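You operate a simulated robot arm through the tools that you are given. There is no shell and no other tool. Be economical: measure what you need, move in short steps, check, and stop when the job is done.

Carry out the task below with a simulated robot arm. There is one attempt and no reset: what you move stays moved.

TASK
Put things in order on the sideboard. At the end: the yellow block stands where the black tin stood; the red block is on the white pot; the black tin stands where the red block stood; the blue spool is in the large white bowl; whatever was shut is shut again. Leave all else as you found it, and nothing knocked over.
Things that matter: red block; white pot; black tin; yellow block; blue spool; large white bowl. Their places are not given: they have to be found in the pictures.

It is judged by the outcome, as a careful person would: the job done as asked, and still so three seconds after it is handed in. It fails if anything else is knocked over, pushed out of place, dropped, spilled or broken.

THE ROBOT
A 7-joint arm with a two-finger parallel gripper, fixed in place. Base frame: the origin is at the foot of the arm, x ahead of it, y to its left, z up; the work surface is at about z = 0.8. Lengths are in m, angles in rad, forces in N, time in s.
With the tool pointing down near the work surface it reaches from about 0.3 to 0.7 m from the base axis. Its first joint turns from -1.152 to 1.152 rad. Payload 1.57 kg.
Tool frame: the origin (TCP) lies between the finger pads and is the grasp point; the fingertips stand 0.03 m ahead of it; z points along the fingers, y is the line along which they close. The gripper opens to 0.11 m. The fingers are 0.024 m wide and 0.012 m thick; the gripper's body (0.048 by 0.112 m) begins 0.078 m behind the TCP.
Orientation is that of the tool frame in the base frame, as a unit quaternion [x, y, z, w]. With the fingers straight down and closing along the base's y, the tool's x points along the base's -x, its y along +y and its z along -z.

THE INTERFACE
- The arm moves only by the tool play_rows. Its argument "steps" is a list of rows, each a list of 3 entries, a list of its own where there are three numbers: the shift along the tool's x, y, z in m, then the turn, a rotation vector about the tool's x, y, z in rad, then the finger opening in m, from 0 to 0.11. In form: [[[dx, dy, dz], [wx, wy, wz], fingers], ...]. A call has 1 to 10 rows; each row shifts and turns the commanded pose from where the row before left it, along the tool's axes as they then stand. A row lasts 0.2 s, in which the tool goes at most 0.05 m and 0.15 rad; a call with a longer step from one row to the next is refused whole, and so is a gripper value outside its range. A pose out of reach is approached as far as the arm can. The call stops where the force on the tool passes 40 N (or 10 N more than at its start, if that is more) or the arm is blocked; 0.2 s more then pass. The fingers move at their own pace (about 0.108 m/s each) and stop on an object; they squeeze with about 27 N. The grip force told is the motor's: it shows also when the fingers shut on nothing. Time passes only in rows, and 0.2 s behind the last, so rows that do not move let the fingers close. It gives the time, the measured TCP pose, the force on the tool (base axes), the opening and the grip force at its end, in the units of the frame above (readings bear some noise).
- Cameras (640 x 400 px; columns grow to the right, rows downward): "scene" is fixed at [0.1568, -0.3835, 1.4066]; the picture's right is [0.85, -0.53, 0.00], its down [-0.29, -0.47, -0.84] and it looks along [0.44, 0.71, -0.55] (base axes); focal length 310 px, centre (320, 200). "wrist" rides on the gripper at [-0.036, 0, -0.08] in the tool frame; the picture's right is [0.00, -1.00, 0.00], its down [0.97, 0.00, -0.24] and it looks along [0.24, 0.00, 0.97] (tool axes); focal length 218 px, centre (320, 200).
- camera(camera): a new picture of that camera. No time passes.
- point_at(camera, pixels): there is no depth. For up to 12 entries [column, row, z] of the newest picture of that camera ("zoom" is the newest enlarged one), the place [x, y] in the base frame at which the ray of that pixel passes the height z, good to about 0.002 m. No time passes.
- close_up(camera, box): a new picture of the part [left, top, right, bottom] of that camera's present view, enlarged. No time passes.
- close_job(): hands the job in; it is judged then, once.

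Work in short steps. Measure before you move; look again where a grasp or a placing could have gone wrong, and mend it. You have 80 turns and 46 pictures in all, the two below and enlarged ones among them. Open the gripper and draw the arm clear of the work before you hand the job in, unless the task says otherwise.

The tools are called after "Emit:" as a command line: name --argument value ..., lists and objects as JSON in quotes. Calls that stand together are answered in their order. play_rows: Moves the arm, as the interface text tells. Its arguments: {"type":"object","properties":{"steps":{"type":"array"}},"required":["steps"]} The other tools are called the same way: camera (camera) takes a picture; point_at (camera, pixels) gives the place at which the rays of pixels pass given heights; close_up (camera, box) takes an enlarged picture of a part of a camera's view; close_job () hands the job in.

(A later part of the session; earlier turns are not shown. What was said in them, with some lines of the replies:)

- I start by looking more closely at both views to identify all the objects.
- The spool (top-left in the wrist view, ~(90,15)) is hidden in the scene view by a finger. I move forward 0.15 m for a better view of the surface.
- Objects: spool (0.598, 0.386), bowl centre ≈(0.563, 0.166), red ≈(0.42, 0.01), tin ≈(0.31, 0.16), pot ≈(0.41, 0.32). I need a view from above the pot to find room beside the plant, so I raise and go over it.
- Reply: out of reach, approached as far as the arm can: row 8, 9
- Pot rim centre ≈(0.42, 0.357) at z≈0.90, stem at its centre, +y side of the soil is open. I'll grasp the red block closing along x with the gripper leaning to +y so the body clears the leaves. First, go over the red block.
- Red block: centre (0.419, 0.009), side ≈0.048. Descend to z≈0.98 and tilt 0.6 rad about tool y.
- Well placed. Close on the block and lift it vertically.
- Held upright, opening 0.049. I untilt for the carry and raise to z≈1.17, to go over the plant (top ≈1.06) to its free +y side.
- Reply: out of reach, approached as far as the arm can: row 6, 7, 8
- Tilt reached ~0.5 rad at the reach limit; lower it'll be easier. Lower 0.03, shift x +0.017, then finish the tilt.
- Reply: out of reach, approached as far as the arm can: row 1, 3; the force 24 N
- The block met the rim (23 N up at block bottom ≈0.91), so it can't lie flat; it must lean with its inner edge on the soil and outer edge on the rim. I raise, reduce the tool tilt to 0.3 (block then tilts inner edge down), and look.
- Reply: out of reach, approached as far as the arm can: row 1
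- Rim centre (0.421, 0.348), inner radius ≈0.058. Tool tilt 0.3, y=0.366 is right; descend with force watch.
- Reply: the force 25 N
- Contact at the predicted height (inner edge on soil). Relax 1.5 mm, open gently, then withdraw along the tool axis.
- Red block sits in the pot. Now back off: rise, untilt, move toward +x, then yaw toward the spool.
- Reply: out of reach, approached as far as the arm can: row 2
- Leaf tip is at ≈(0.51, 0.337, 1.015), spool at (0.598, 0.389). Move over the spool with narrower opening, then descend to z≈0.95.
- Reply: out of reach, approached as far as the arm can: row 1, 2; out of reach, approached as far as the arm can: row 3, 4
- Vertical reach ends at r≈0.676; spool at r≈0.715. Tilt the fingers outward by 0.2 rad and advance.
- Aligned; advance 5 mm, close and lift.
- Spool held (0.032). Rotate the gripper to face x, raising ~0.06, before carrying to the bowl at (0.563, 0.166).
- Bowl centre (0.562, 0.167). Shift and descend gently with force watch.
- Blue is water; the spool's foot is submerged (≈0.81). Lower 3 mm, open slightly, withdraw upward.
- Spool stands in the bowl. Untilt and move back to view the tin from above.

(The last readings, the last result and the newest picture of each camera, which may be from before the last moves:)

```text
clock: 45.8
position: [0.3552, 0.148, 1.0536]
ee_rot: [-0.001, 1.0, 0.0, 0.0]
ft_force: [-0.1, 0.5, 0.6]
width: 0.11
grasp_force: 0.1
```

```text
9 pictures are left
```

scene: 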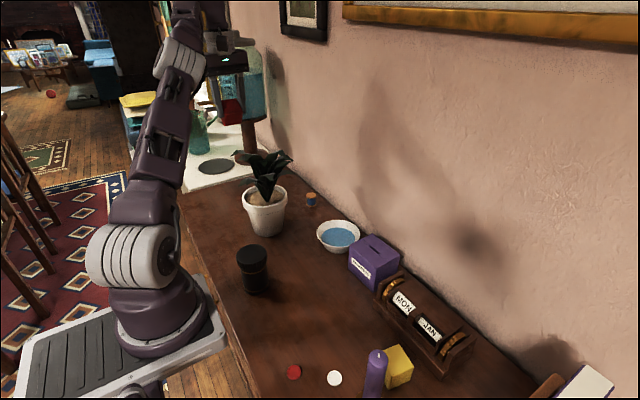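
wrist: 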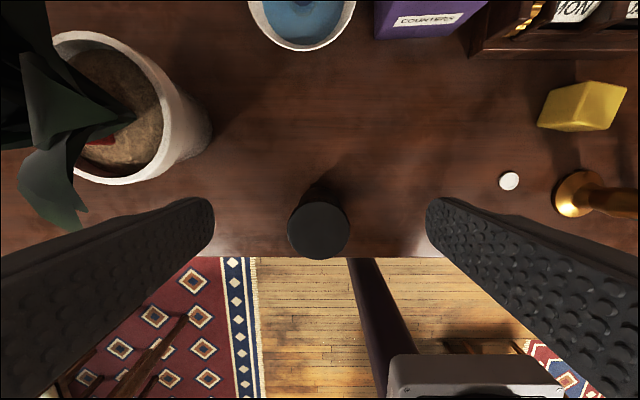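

Emit:
point_at --camera "wrist" --pixels '[[319, 230, 0.88], [319, 230, 0.9], [319, 230, 0.88], [288, 230, 0.89], [350, 230, 0.89], [319, 201, 0.89], [319, 259, 0.89], [319, 186, 0.8]]'

Emit:
point_at --camera "scene" --pixels '[[252, 254, 0.88], [252, 254, 0.89], [252, 254, 0.9], [256, 294, 0.8], [243, 284, 0.8], [269, 287, 0.8], [236.5, 253, 0.89], [267, 256, 0.89]]'

```text
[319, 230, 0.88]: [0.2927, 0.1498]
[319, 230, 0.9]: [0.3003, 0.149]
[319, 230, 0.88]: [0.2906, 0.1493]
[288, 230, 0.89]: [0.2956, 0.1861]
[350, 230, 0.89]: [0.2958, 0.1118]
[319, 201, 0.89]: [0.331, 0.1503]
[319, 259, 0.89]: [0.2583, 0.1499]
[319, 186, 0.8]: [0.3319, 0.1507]
```

```text
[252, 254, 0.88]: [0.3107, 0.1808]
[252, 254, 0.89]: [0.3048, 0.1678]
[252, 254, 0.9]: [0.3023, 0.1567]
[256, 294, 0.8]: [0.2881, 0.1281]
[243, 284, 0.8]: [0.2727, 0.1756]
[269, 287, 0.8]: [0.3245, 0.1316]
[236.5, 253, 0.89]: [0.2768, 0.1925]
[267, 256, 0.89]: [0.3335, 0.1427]
```

Tin: centre (0.301, 0.150), top z≈0.905, ⌀≈0.07. Move above it and descend partly.

Emit:
play_rows --steps '[[[0.027, 0.001, 0], [0, 0, 0], 0.11], [[0.027, 0.001, 0], [0, 0, 0], 0.11], [[0, 0, 0.04], [0, 0, 0], 0.11], [[0, 0, 0.04], [0, 0, 0], 0.11], [[0, 0, 0], [0, 0, 0], 0.11]]'

```text
clock: 47.0
position: [0.3052, 0.1549, 0.9722]
ee_rot: [-0.001, 1.0, 0.001, 0.0]
ft_force: [-0.2, -0.4, 0.2]
width: 0.11
grasp_force: 0.2
```

Emit:
play_rows --steps '[[[0.004, -0.005, 0], [0, 0, 0], 0.11], [[0, 0, 0.04], [0, 0, 0], 0.11], [[0, 0, 0.04], [0, 0, 0], 0.11], [[0, 0, 0.035], [0, 0, 0], 0.11], [[0, 0, 0], [0, 0, 0], 0.11]]'

```text
clock: 48.2
position: [0.297, 0.1508, 0.8584]
ee_rot: [-0.001, 1.0, -0.001, 0.0]
ft_force: [0.6, -0.2, -0.1]
width: 0.1101
grasp_force: 0.1
```

Emit:
play_rows --steps '[[[-0.003, 0, 0], [0, 0, 0], 0.085], [[0, 0, 0], [0, 0, 0], 0.06], [[0, 0, 0], [0, 0, 0], 0.05], [[0, 0, 0], [0, 0, 0], 0.05], [[0, 0, 0], [0, 0, 0], 0.05], [[0, 0, -0.01], [0, 0, 0], 0.05], [[0, 0, -0.03], [0, 0, 0], 0.05], [[0, 0, -0.03], [0, 0, 0], 0.05], [[0, 0, 0], [0, 0, 0], 0.05]]'

Emit:
close_up --camera "scene" --box '[180, 150, 340, 310]'

```text
clock: 50.2
position: [0.3041, 0.1476, 0.9279]
ee_rot: [-0.001, 1.0, 0.0, 0.0]
ft_force: [-0.4, 0.0, -0.4]
width: 0.0701
grasp_force: 26.8
```

```text
2.50 times, centred on (260, 230) of scene
```

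zoom: 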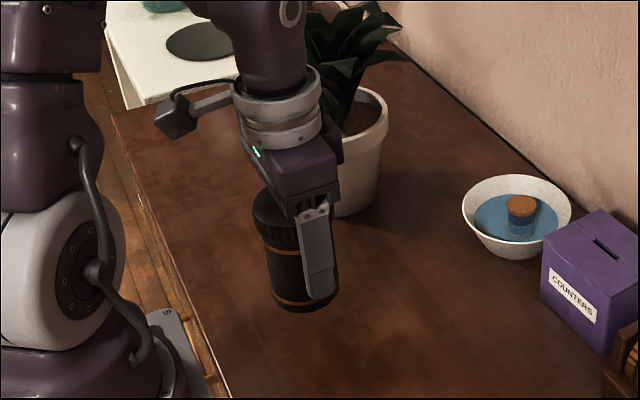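

Tin is held whole. Carry to the red block's spot (0.419, 0.009) at this height.

Emit:
play_rows --steps '[[[-0.029, -0.0345, 0], [0, 0, 0], 0.05], [[-0.029, -0.0345, 0], [0, 0, 0], 0.05], [[-0.029, -0.0345, 0], [0, 0, 0], 0.05], [[-0.029, -0.0345, 0], [0, 0, 0], 0.05], [[0, 0, 0], [0, 0, 0], 0.05]]'

Emit:
play_rows --steps '[[[0, 0, 0], [0, 0, 0], 0.05]]'

```text
clock: 51.4
position: [0.4192, 0.0134, 0.9276]
ee_rot: [-0.001, 1.0, 0.0, 0.0]
ft_force: [0.1, -0.5, -0.7]
width: 0.0702
grasp_force: 26.5
```

```text
clock: 51.8
position: [0.4219, 0.0135, 0.9285]
ee_rot: [-0.001, 1.0, 0.001, 0.0]
ft_force: [-0.1, -0.8, -2.0]
width: 0.0704
grasp_force: 27.2
```

Emit:
play_rows --steps '[[[0.002, -0.004, 0.03], [0, 0, 0], 0.05], [[0, 0, 0.03], [0, 0, 0], 0.05], [[0, 0, 0.006], [0, 0, 0], 0.05], [[0, 0, 0], [0, 0, 0], 0.05]]'

Emit:
play_rows --steps '[[[0, 0, 0.002], [0, 0, 0], 0.05], [[0, 0, 0.002], [0, 0, 0], 0.05], [[0, 0, 0], [0, 0, 0], 0.05]]'

```text
clock: 52.8
position: [0.4195, 0.0082, 0.8627]
ee_rot: [-0.001, 1.0, 0.0, 0.001]
ft_force: [-0.4, 0.0, -1.2]
width: 0.0702
grasp_force: 26.8
```

```text
clock: 53.6
position: [0.4186, 0.0065, 0.8588]
ee_rot: [-0.001, 1.0, 0.0, 0.001]
ft_force: [0.5, 0.0, -2.3]
width: 0.0706
grasp_force: 27.2
```

Emit:
play_rows --steps '[[[0, 0, 0.0015], [0, 0, 0], 0.05], [[0, 0, 0.001], [0, 0, 0], 0.05], [[0, 0, 0], [0, 0, 0], 0.05]]'

```text
clock: 54.4
position: [0.4188, 0.0065, 0.8561]
ee_rot: [-0.001, 1.0, 0.0, 0.001]
ft_force: [2.0, -0.3, 27.4]
width: 0.0703
grasp_force: 26.7
```

Seated. Relax 1 mm, open, withdraw up.

Emit:
play_rows --steps '[[[0, 0, -0.001], [0, 0, 0], 0.05], [[0, 0, 0], [0, 0, 0], 0.08], [[0, 0, 0], [0, 0, 0], 0.11], [[0, 0, 0], [0, 0, 0], 0.11], [[0, 0, -0.03], [0, 0, 0], 0.11], [[0, 0, -0.04], [0, 0, 0], 0.11], [[0, 0, -0.04], [0, 0, 0], 0.11], [[0, -0.04, -0.03], [0, 0, 0], 0.11], [[0, -0.04, -0.03], [0, 0, 0], 0.11], [[0, -0.04, 0], [0, 0, 0], 0.11]]'

Emit:
camera --camera "wrist"

```text
clock: 56.6
position: [0.4147, -0.1149, 1.0281]
ee_rot: [0.0, 1.0, -0.001, 0.001]
ft_force: [0.3, 0.3, -1.1]
width: 0.11
grasp_force: 0.0
```

```text
7 pictures are left
```

wrist: 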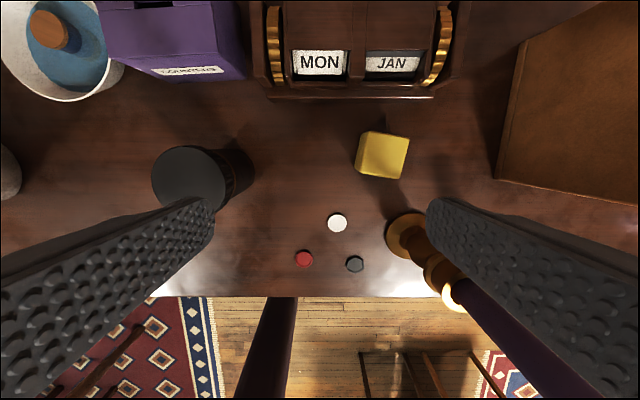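

Emit:
close_up --camera "wrist" --box '[330, 110, 440, 200]'

```text
4.44 times, centred on (385, 155) of wrist
```

zoom: 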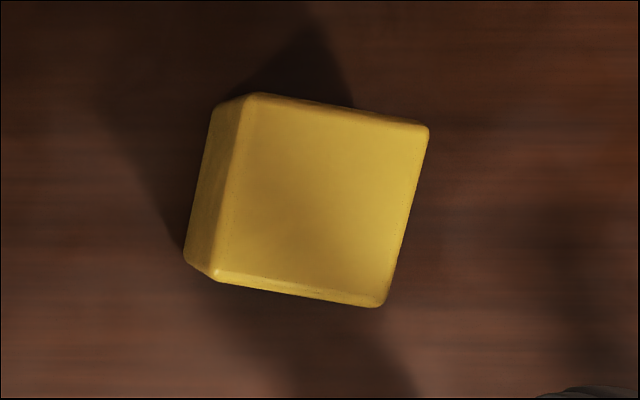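

Emit:
point_at --camera "zoom" --pixels '[[250, 93, 0.845], [430, 127, 0.845], [381, 306, 0.845], [213, 277, 0.845], [320, 200, 0.845], [213, 105, 0.802], [184, 262, 0.802]]'

Emit:
point_at --camera "wrist" --pixels '[[408, 236, 0.81], [385, 236, 0.81], [430, 236, 0.81], [470, 290, 0.95]]'

```text
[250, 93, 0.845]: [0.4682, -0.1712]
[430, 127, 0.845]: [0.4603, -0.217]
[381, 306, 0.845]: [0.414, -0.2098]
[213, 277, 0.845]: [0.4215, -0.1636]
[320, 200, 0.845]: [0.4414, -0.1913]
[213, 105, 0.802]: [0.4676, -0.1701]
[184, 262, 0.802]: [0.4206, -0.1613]
```

```text
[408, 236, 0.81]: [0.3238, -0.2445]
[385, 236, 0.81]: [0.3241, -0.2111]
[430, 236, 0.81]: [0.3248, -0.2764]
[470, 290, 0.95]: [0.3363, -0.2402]
```

Yellow: centre (0.441, −0.190), yaw −0.165. Move above, rotate, then descend to z≈0.84.

Emit:
play_rows --steps '[[[-0.0132, -0.0375, 0], [0, 0, 0], 0.11], [[-0.0132, -0.0375, 0], [0, 0, 0], 0.11], [[0, 0, 0], [0, 0, 0.0825], 0.11], [[0, 0, 0], [0, 0, 0.0825], 0.11], [[0, 0, 0.04], [0, 0, 0], 0.11], [[0, 0, 0.03], [0, 0, 0], 0.11], [[0, 0, 0], [0, 0, 0], 0.11]]'

```text
clock: 58.2
position: [0.4436, -0.1895, 0.9572]
ee_rot: [0.081, 0.997, 0.0, 0.0]
ft_force: [-0.4, 1.2, -0.6]
width: 0.1102
grasp_force: 0.0
```

Emit:
play_rows --steps '[[[0.002, 0, 0.04], [0, 0, 0], 0.11], [[0, 0, 0.04], [0, 0, 0], 0.11], [[0, 0, 0.037], [0, 0, 0], 0.11], [[0, 0, 0], [0, 0, 0], 0.08], [[0, 0, 0], [0, 0, 0], 0.05], [[0, 0, 0], [0, 0, 0], 0.03], [[0, 0, 0], [0, 0, 0], 0.03]]'

```text
clock: 59.8
position: [0.4428, -0.1904, 0.8443]
ee_rot: [0.082, 0.997, -0.001, -0.001]
ft_force: [0.1, -0.5, -0.2]
width: 0.0492
grasp_force: 27.1
```

Gripped (0.049). Lift, then carry to the tin's old place (0.301, 0.150).

Emit:
play_rows --steps '[[[0, 0, -0.02], [0, 0, 0], 0.03], [[0, 0, -0.045], [0, 0, 0], 0.03], [[0, 0, -0.045], [0, 0, 0], 0.03], [[0, 0, -0.045], [0, 0, 0], 0.03], [[0, 0, 0], [0, 0, 0], 0.03]]'

Emit:
play_rows --steps '[[[0.0218, 0.0347, 0], [0, 0, 0], 0.03], [[0.0218, 0.0347, 0], [0, 0, 0], 0.03], [[0.0218, 0.0347, 0], [0, 0, 0], 0.03], [[0.0218, 0.0347, 0], [0, 0, 0], 0.03], [[0.0218, 0.0347, 0], [0, 0, 0], 0.03], [[0.0218, 0.0347, 0], [0, 0, 0], 0.03], [[0.0218, 0.0347, 0], [0, 0, 0], 0.03], [[0.0218, 0.0347, 0], [0, 0, 0], 0.03], [[0.0218, 0.0347, 0], [0, 0, 0], 0.03], [[0, 0, 0], [0, 0, 0], 0.03]]'

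```text
clock: 61.0
position: [0.4413, -0.1891, 0.9974]
ee_rot: [0.082, 0.997, 0.0, 0.0]
ft_force: [-1.2, 0.4, -0.6]
width: 0.0495
grasp_force: 26.9
```

```text
clock: 63.2
position: [0.298, 0.1527, 0.9936]
ee_rot: [0.081, 0.997, 0.0, 0.0]
ft_force: [0.0, -0.5, -1.1]
width: 0.0496
grasp_force: 26.9
```

Emit:
play_rows --steps '[[[-0.004, -0.002, 0.04], [0, 0, 0], 0.03], [[0, 0, 0.04], [0, 0, 0], 0.03], [[0, 0, 0.04], [0, 0, 0], 0.03], [[0, 0, 0.022], [0, 0, 0], 0.03], [[0, 0, 0], [0, 0, 0], 0.03]]'

Emit:
play_rows --steps '[[[0, 0, 0.0025], [0, 0, 0], 0.03], [[0, 0, 0.0025], [0, 0, 0], 0.03], [[0, 0, 0], [0, 0, 0], 0.03]]'

```text
clock: 64.4
position: [0.3001, 0.1518, 0.854]
ee_rot: [0.082, 0.997, 0.001, -0.001]
ft_force: [-0.6, 0.0, -1.1]
width: 0.0495
grasp_force: 27.0
```

```text
clock: 65.2
position: [0.3019, 0.1515, 0.8479]
ee_rot: [0.081, 0.997, 0.0, 0.0]
ft_force: [0.3, -0.1, -1.0]
width: 0.0494
grasp_force: 26.9
```

Emit:
play_rows --steps '[[[0, 0, 0.002], [0, 0, 0], 0.03], [[0, 0, 0.002], [0, 0, 0], 0.03], [[0, 0, 0], [0, 0, 0], 0.03]]'

```text
clock: 66.0
position: [0.3027, 0.15, 0.845]
ee_rot: [0.083, 0.997, 0.0, 0.001]
ft_force: [-1.4, 0.4, -0.3]
width: 0.0494
grasp_force: 26.7
```

Emit:
play_rows --steps '[[[0, 0, 0.0015], [0, 0, 0], 0.03], [[0, 0, 0.001], [0, 0, 0], 0.03], [[0, 0, 0], [0, 0, 0], 0.03]]'

```text
clock: 66.8
position: [0.3022, 0.1506, 0.8413]
ee_rot: [0.081, 0.997, 0.001, 0.0]
ft_force: [-0.5, 6.2, 24.1]
width: 0.0497
grasp_force: 27.4
```

Contact made. Relax 1 mm, open, and withdraw up, then check the result.

Emit:
play_rows --steps '[[[0, 0, -0.001], [0, 0, 0], 0.03], [[0, 0, 0], [0, 0, 0], 0.07], [[0, 0, 0], [0, 0, 0], 0.1], [[0, 0, 0], [0, 0, 0], 0.1], [[0, 0, -0.04], [0, 0, 0], 0.1], [[0, 0, -0.045], [0, 0, 0], 0.1], [[0, 0, -0.045], [0, 0, 0], 0.1], [[0, 0, -0.045], [0, 0, 0], 0.1], [[-0.03, -0.03, -0.02], [0, 0, 0], 0.1], [[-0.03, -0.03, -0.02], [0, 0, 0], 0.1]]'

Emit:
play_rows --steps '[[[0, -0.04, -0.02], [0, 0, 0], 0.1], [[0, -0.04, -0.02], [0, 0, 0], 0.1], [[0, -0.04, -0.02], [0, 0, 0], 0.1], [[0, 0, 0], [0, 0, 0], 0.1]]'

Emit:
camera --camera "scene"

Emit:
camera --camera "wrist"

```text
clock: 69.0
position: [0.353, 0.0785, 1.0609]
ee_rot: [0.083, 0.997, 0.0, -0.001]
ft_force: [0.0, -0.2, -0.5]
width: 0.0999
grasp_force: 0.0
```

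```text
clock: 70.0
position: [0.3321, -0.0381, 1.1168]
ee_rot: [0.081, 0.997, 0.0, 0.0]
ft_force: [0.6, 0.2, 0.2]
width: 0.1
grasp_force: 0.0
```

```text
5 pictures are left
```

scene: 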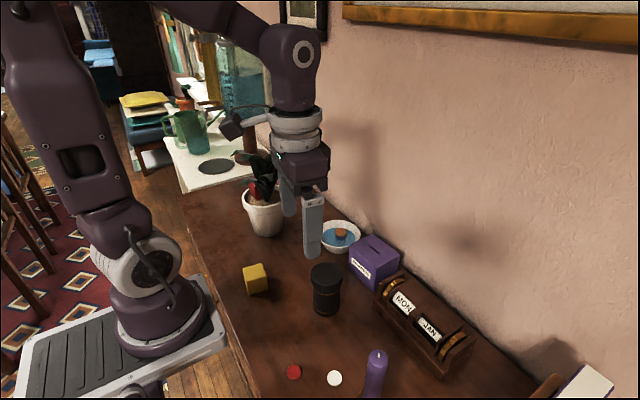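

```text
4 pictures are left
```

wrist: 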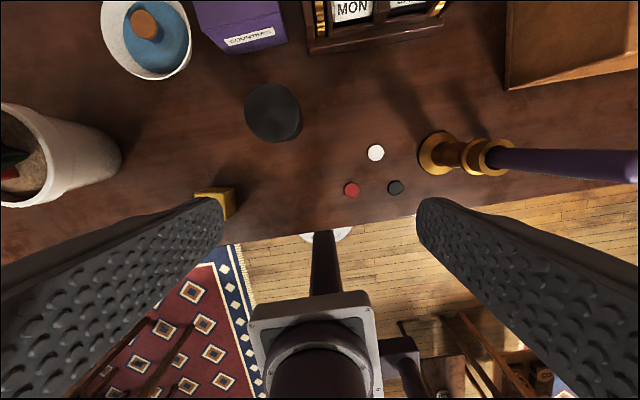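

Emit:
close_up --camera "scene" --box '[228, 140, 368, 260]'

```text
3.33 times, centred on (298, 200) of scene
```

zoom: 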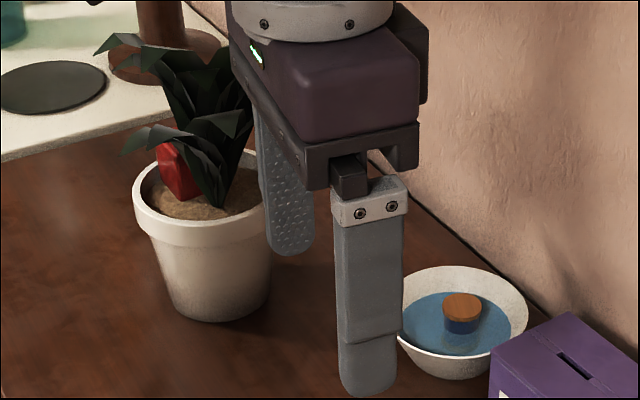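

All placements check out: red block in the pot, spool in the bowl, tin and yellow block upright at their spots. The gripper is open and clear, so I hand in.

Emit:
close_job

```text
The job is handed in.
```

I've handed the job in, and the last pictures show everything in place:
- **Yellow block:** it stands where the black tin was.
- **Red block:** it rests on the soil inside the white pot, beside the plant. There was no flat spot on the rim for it.
- **Black tin:** it stands where the red block was, with its cap still on.
- **Blue spool:** it stands upright in the large white bowl, partly in the water.
- **Everything else:** nothing needed opening, so nothing had to be shut again. Nothing else looks moved or knocked over.
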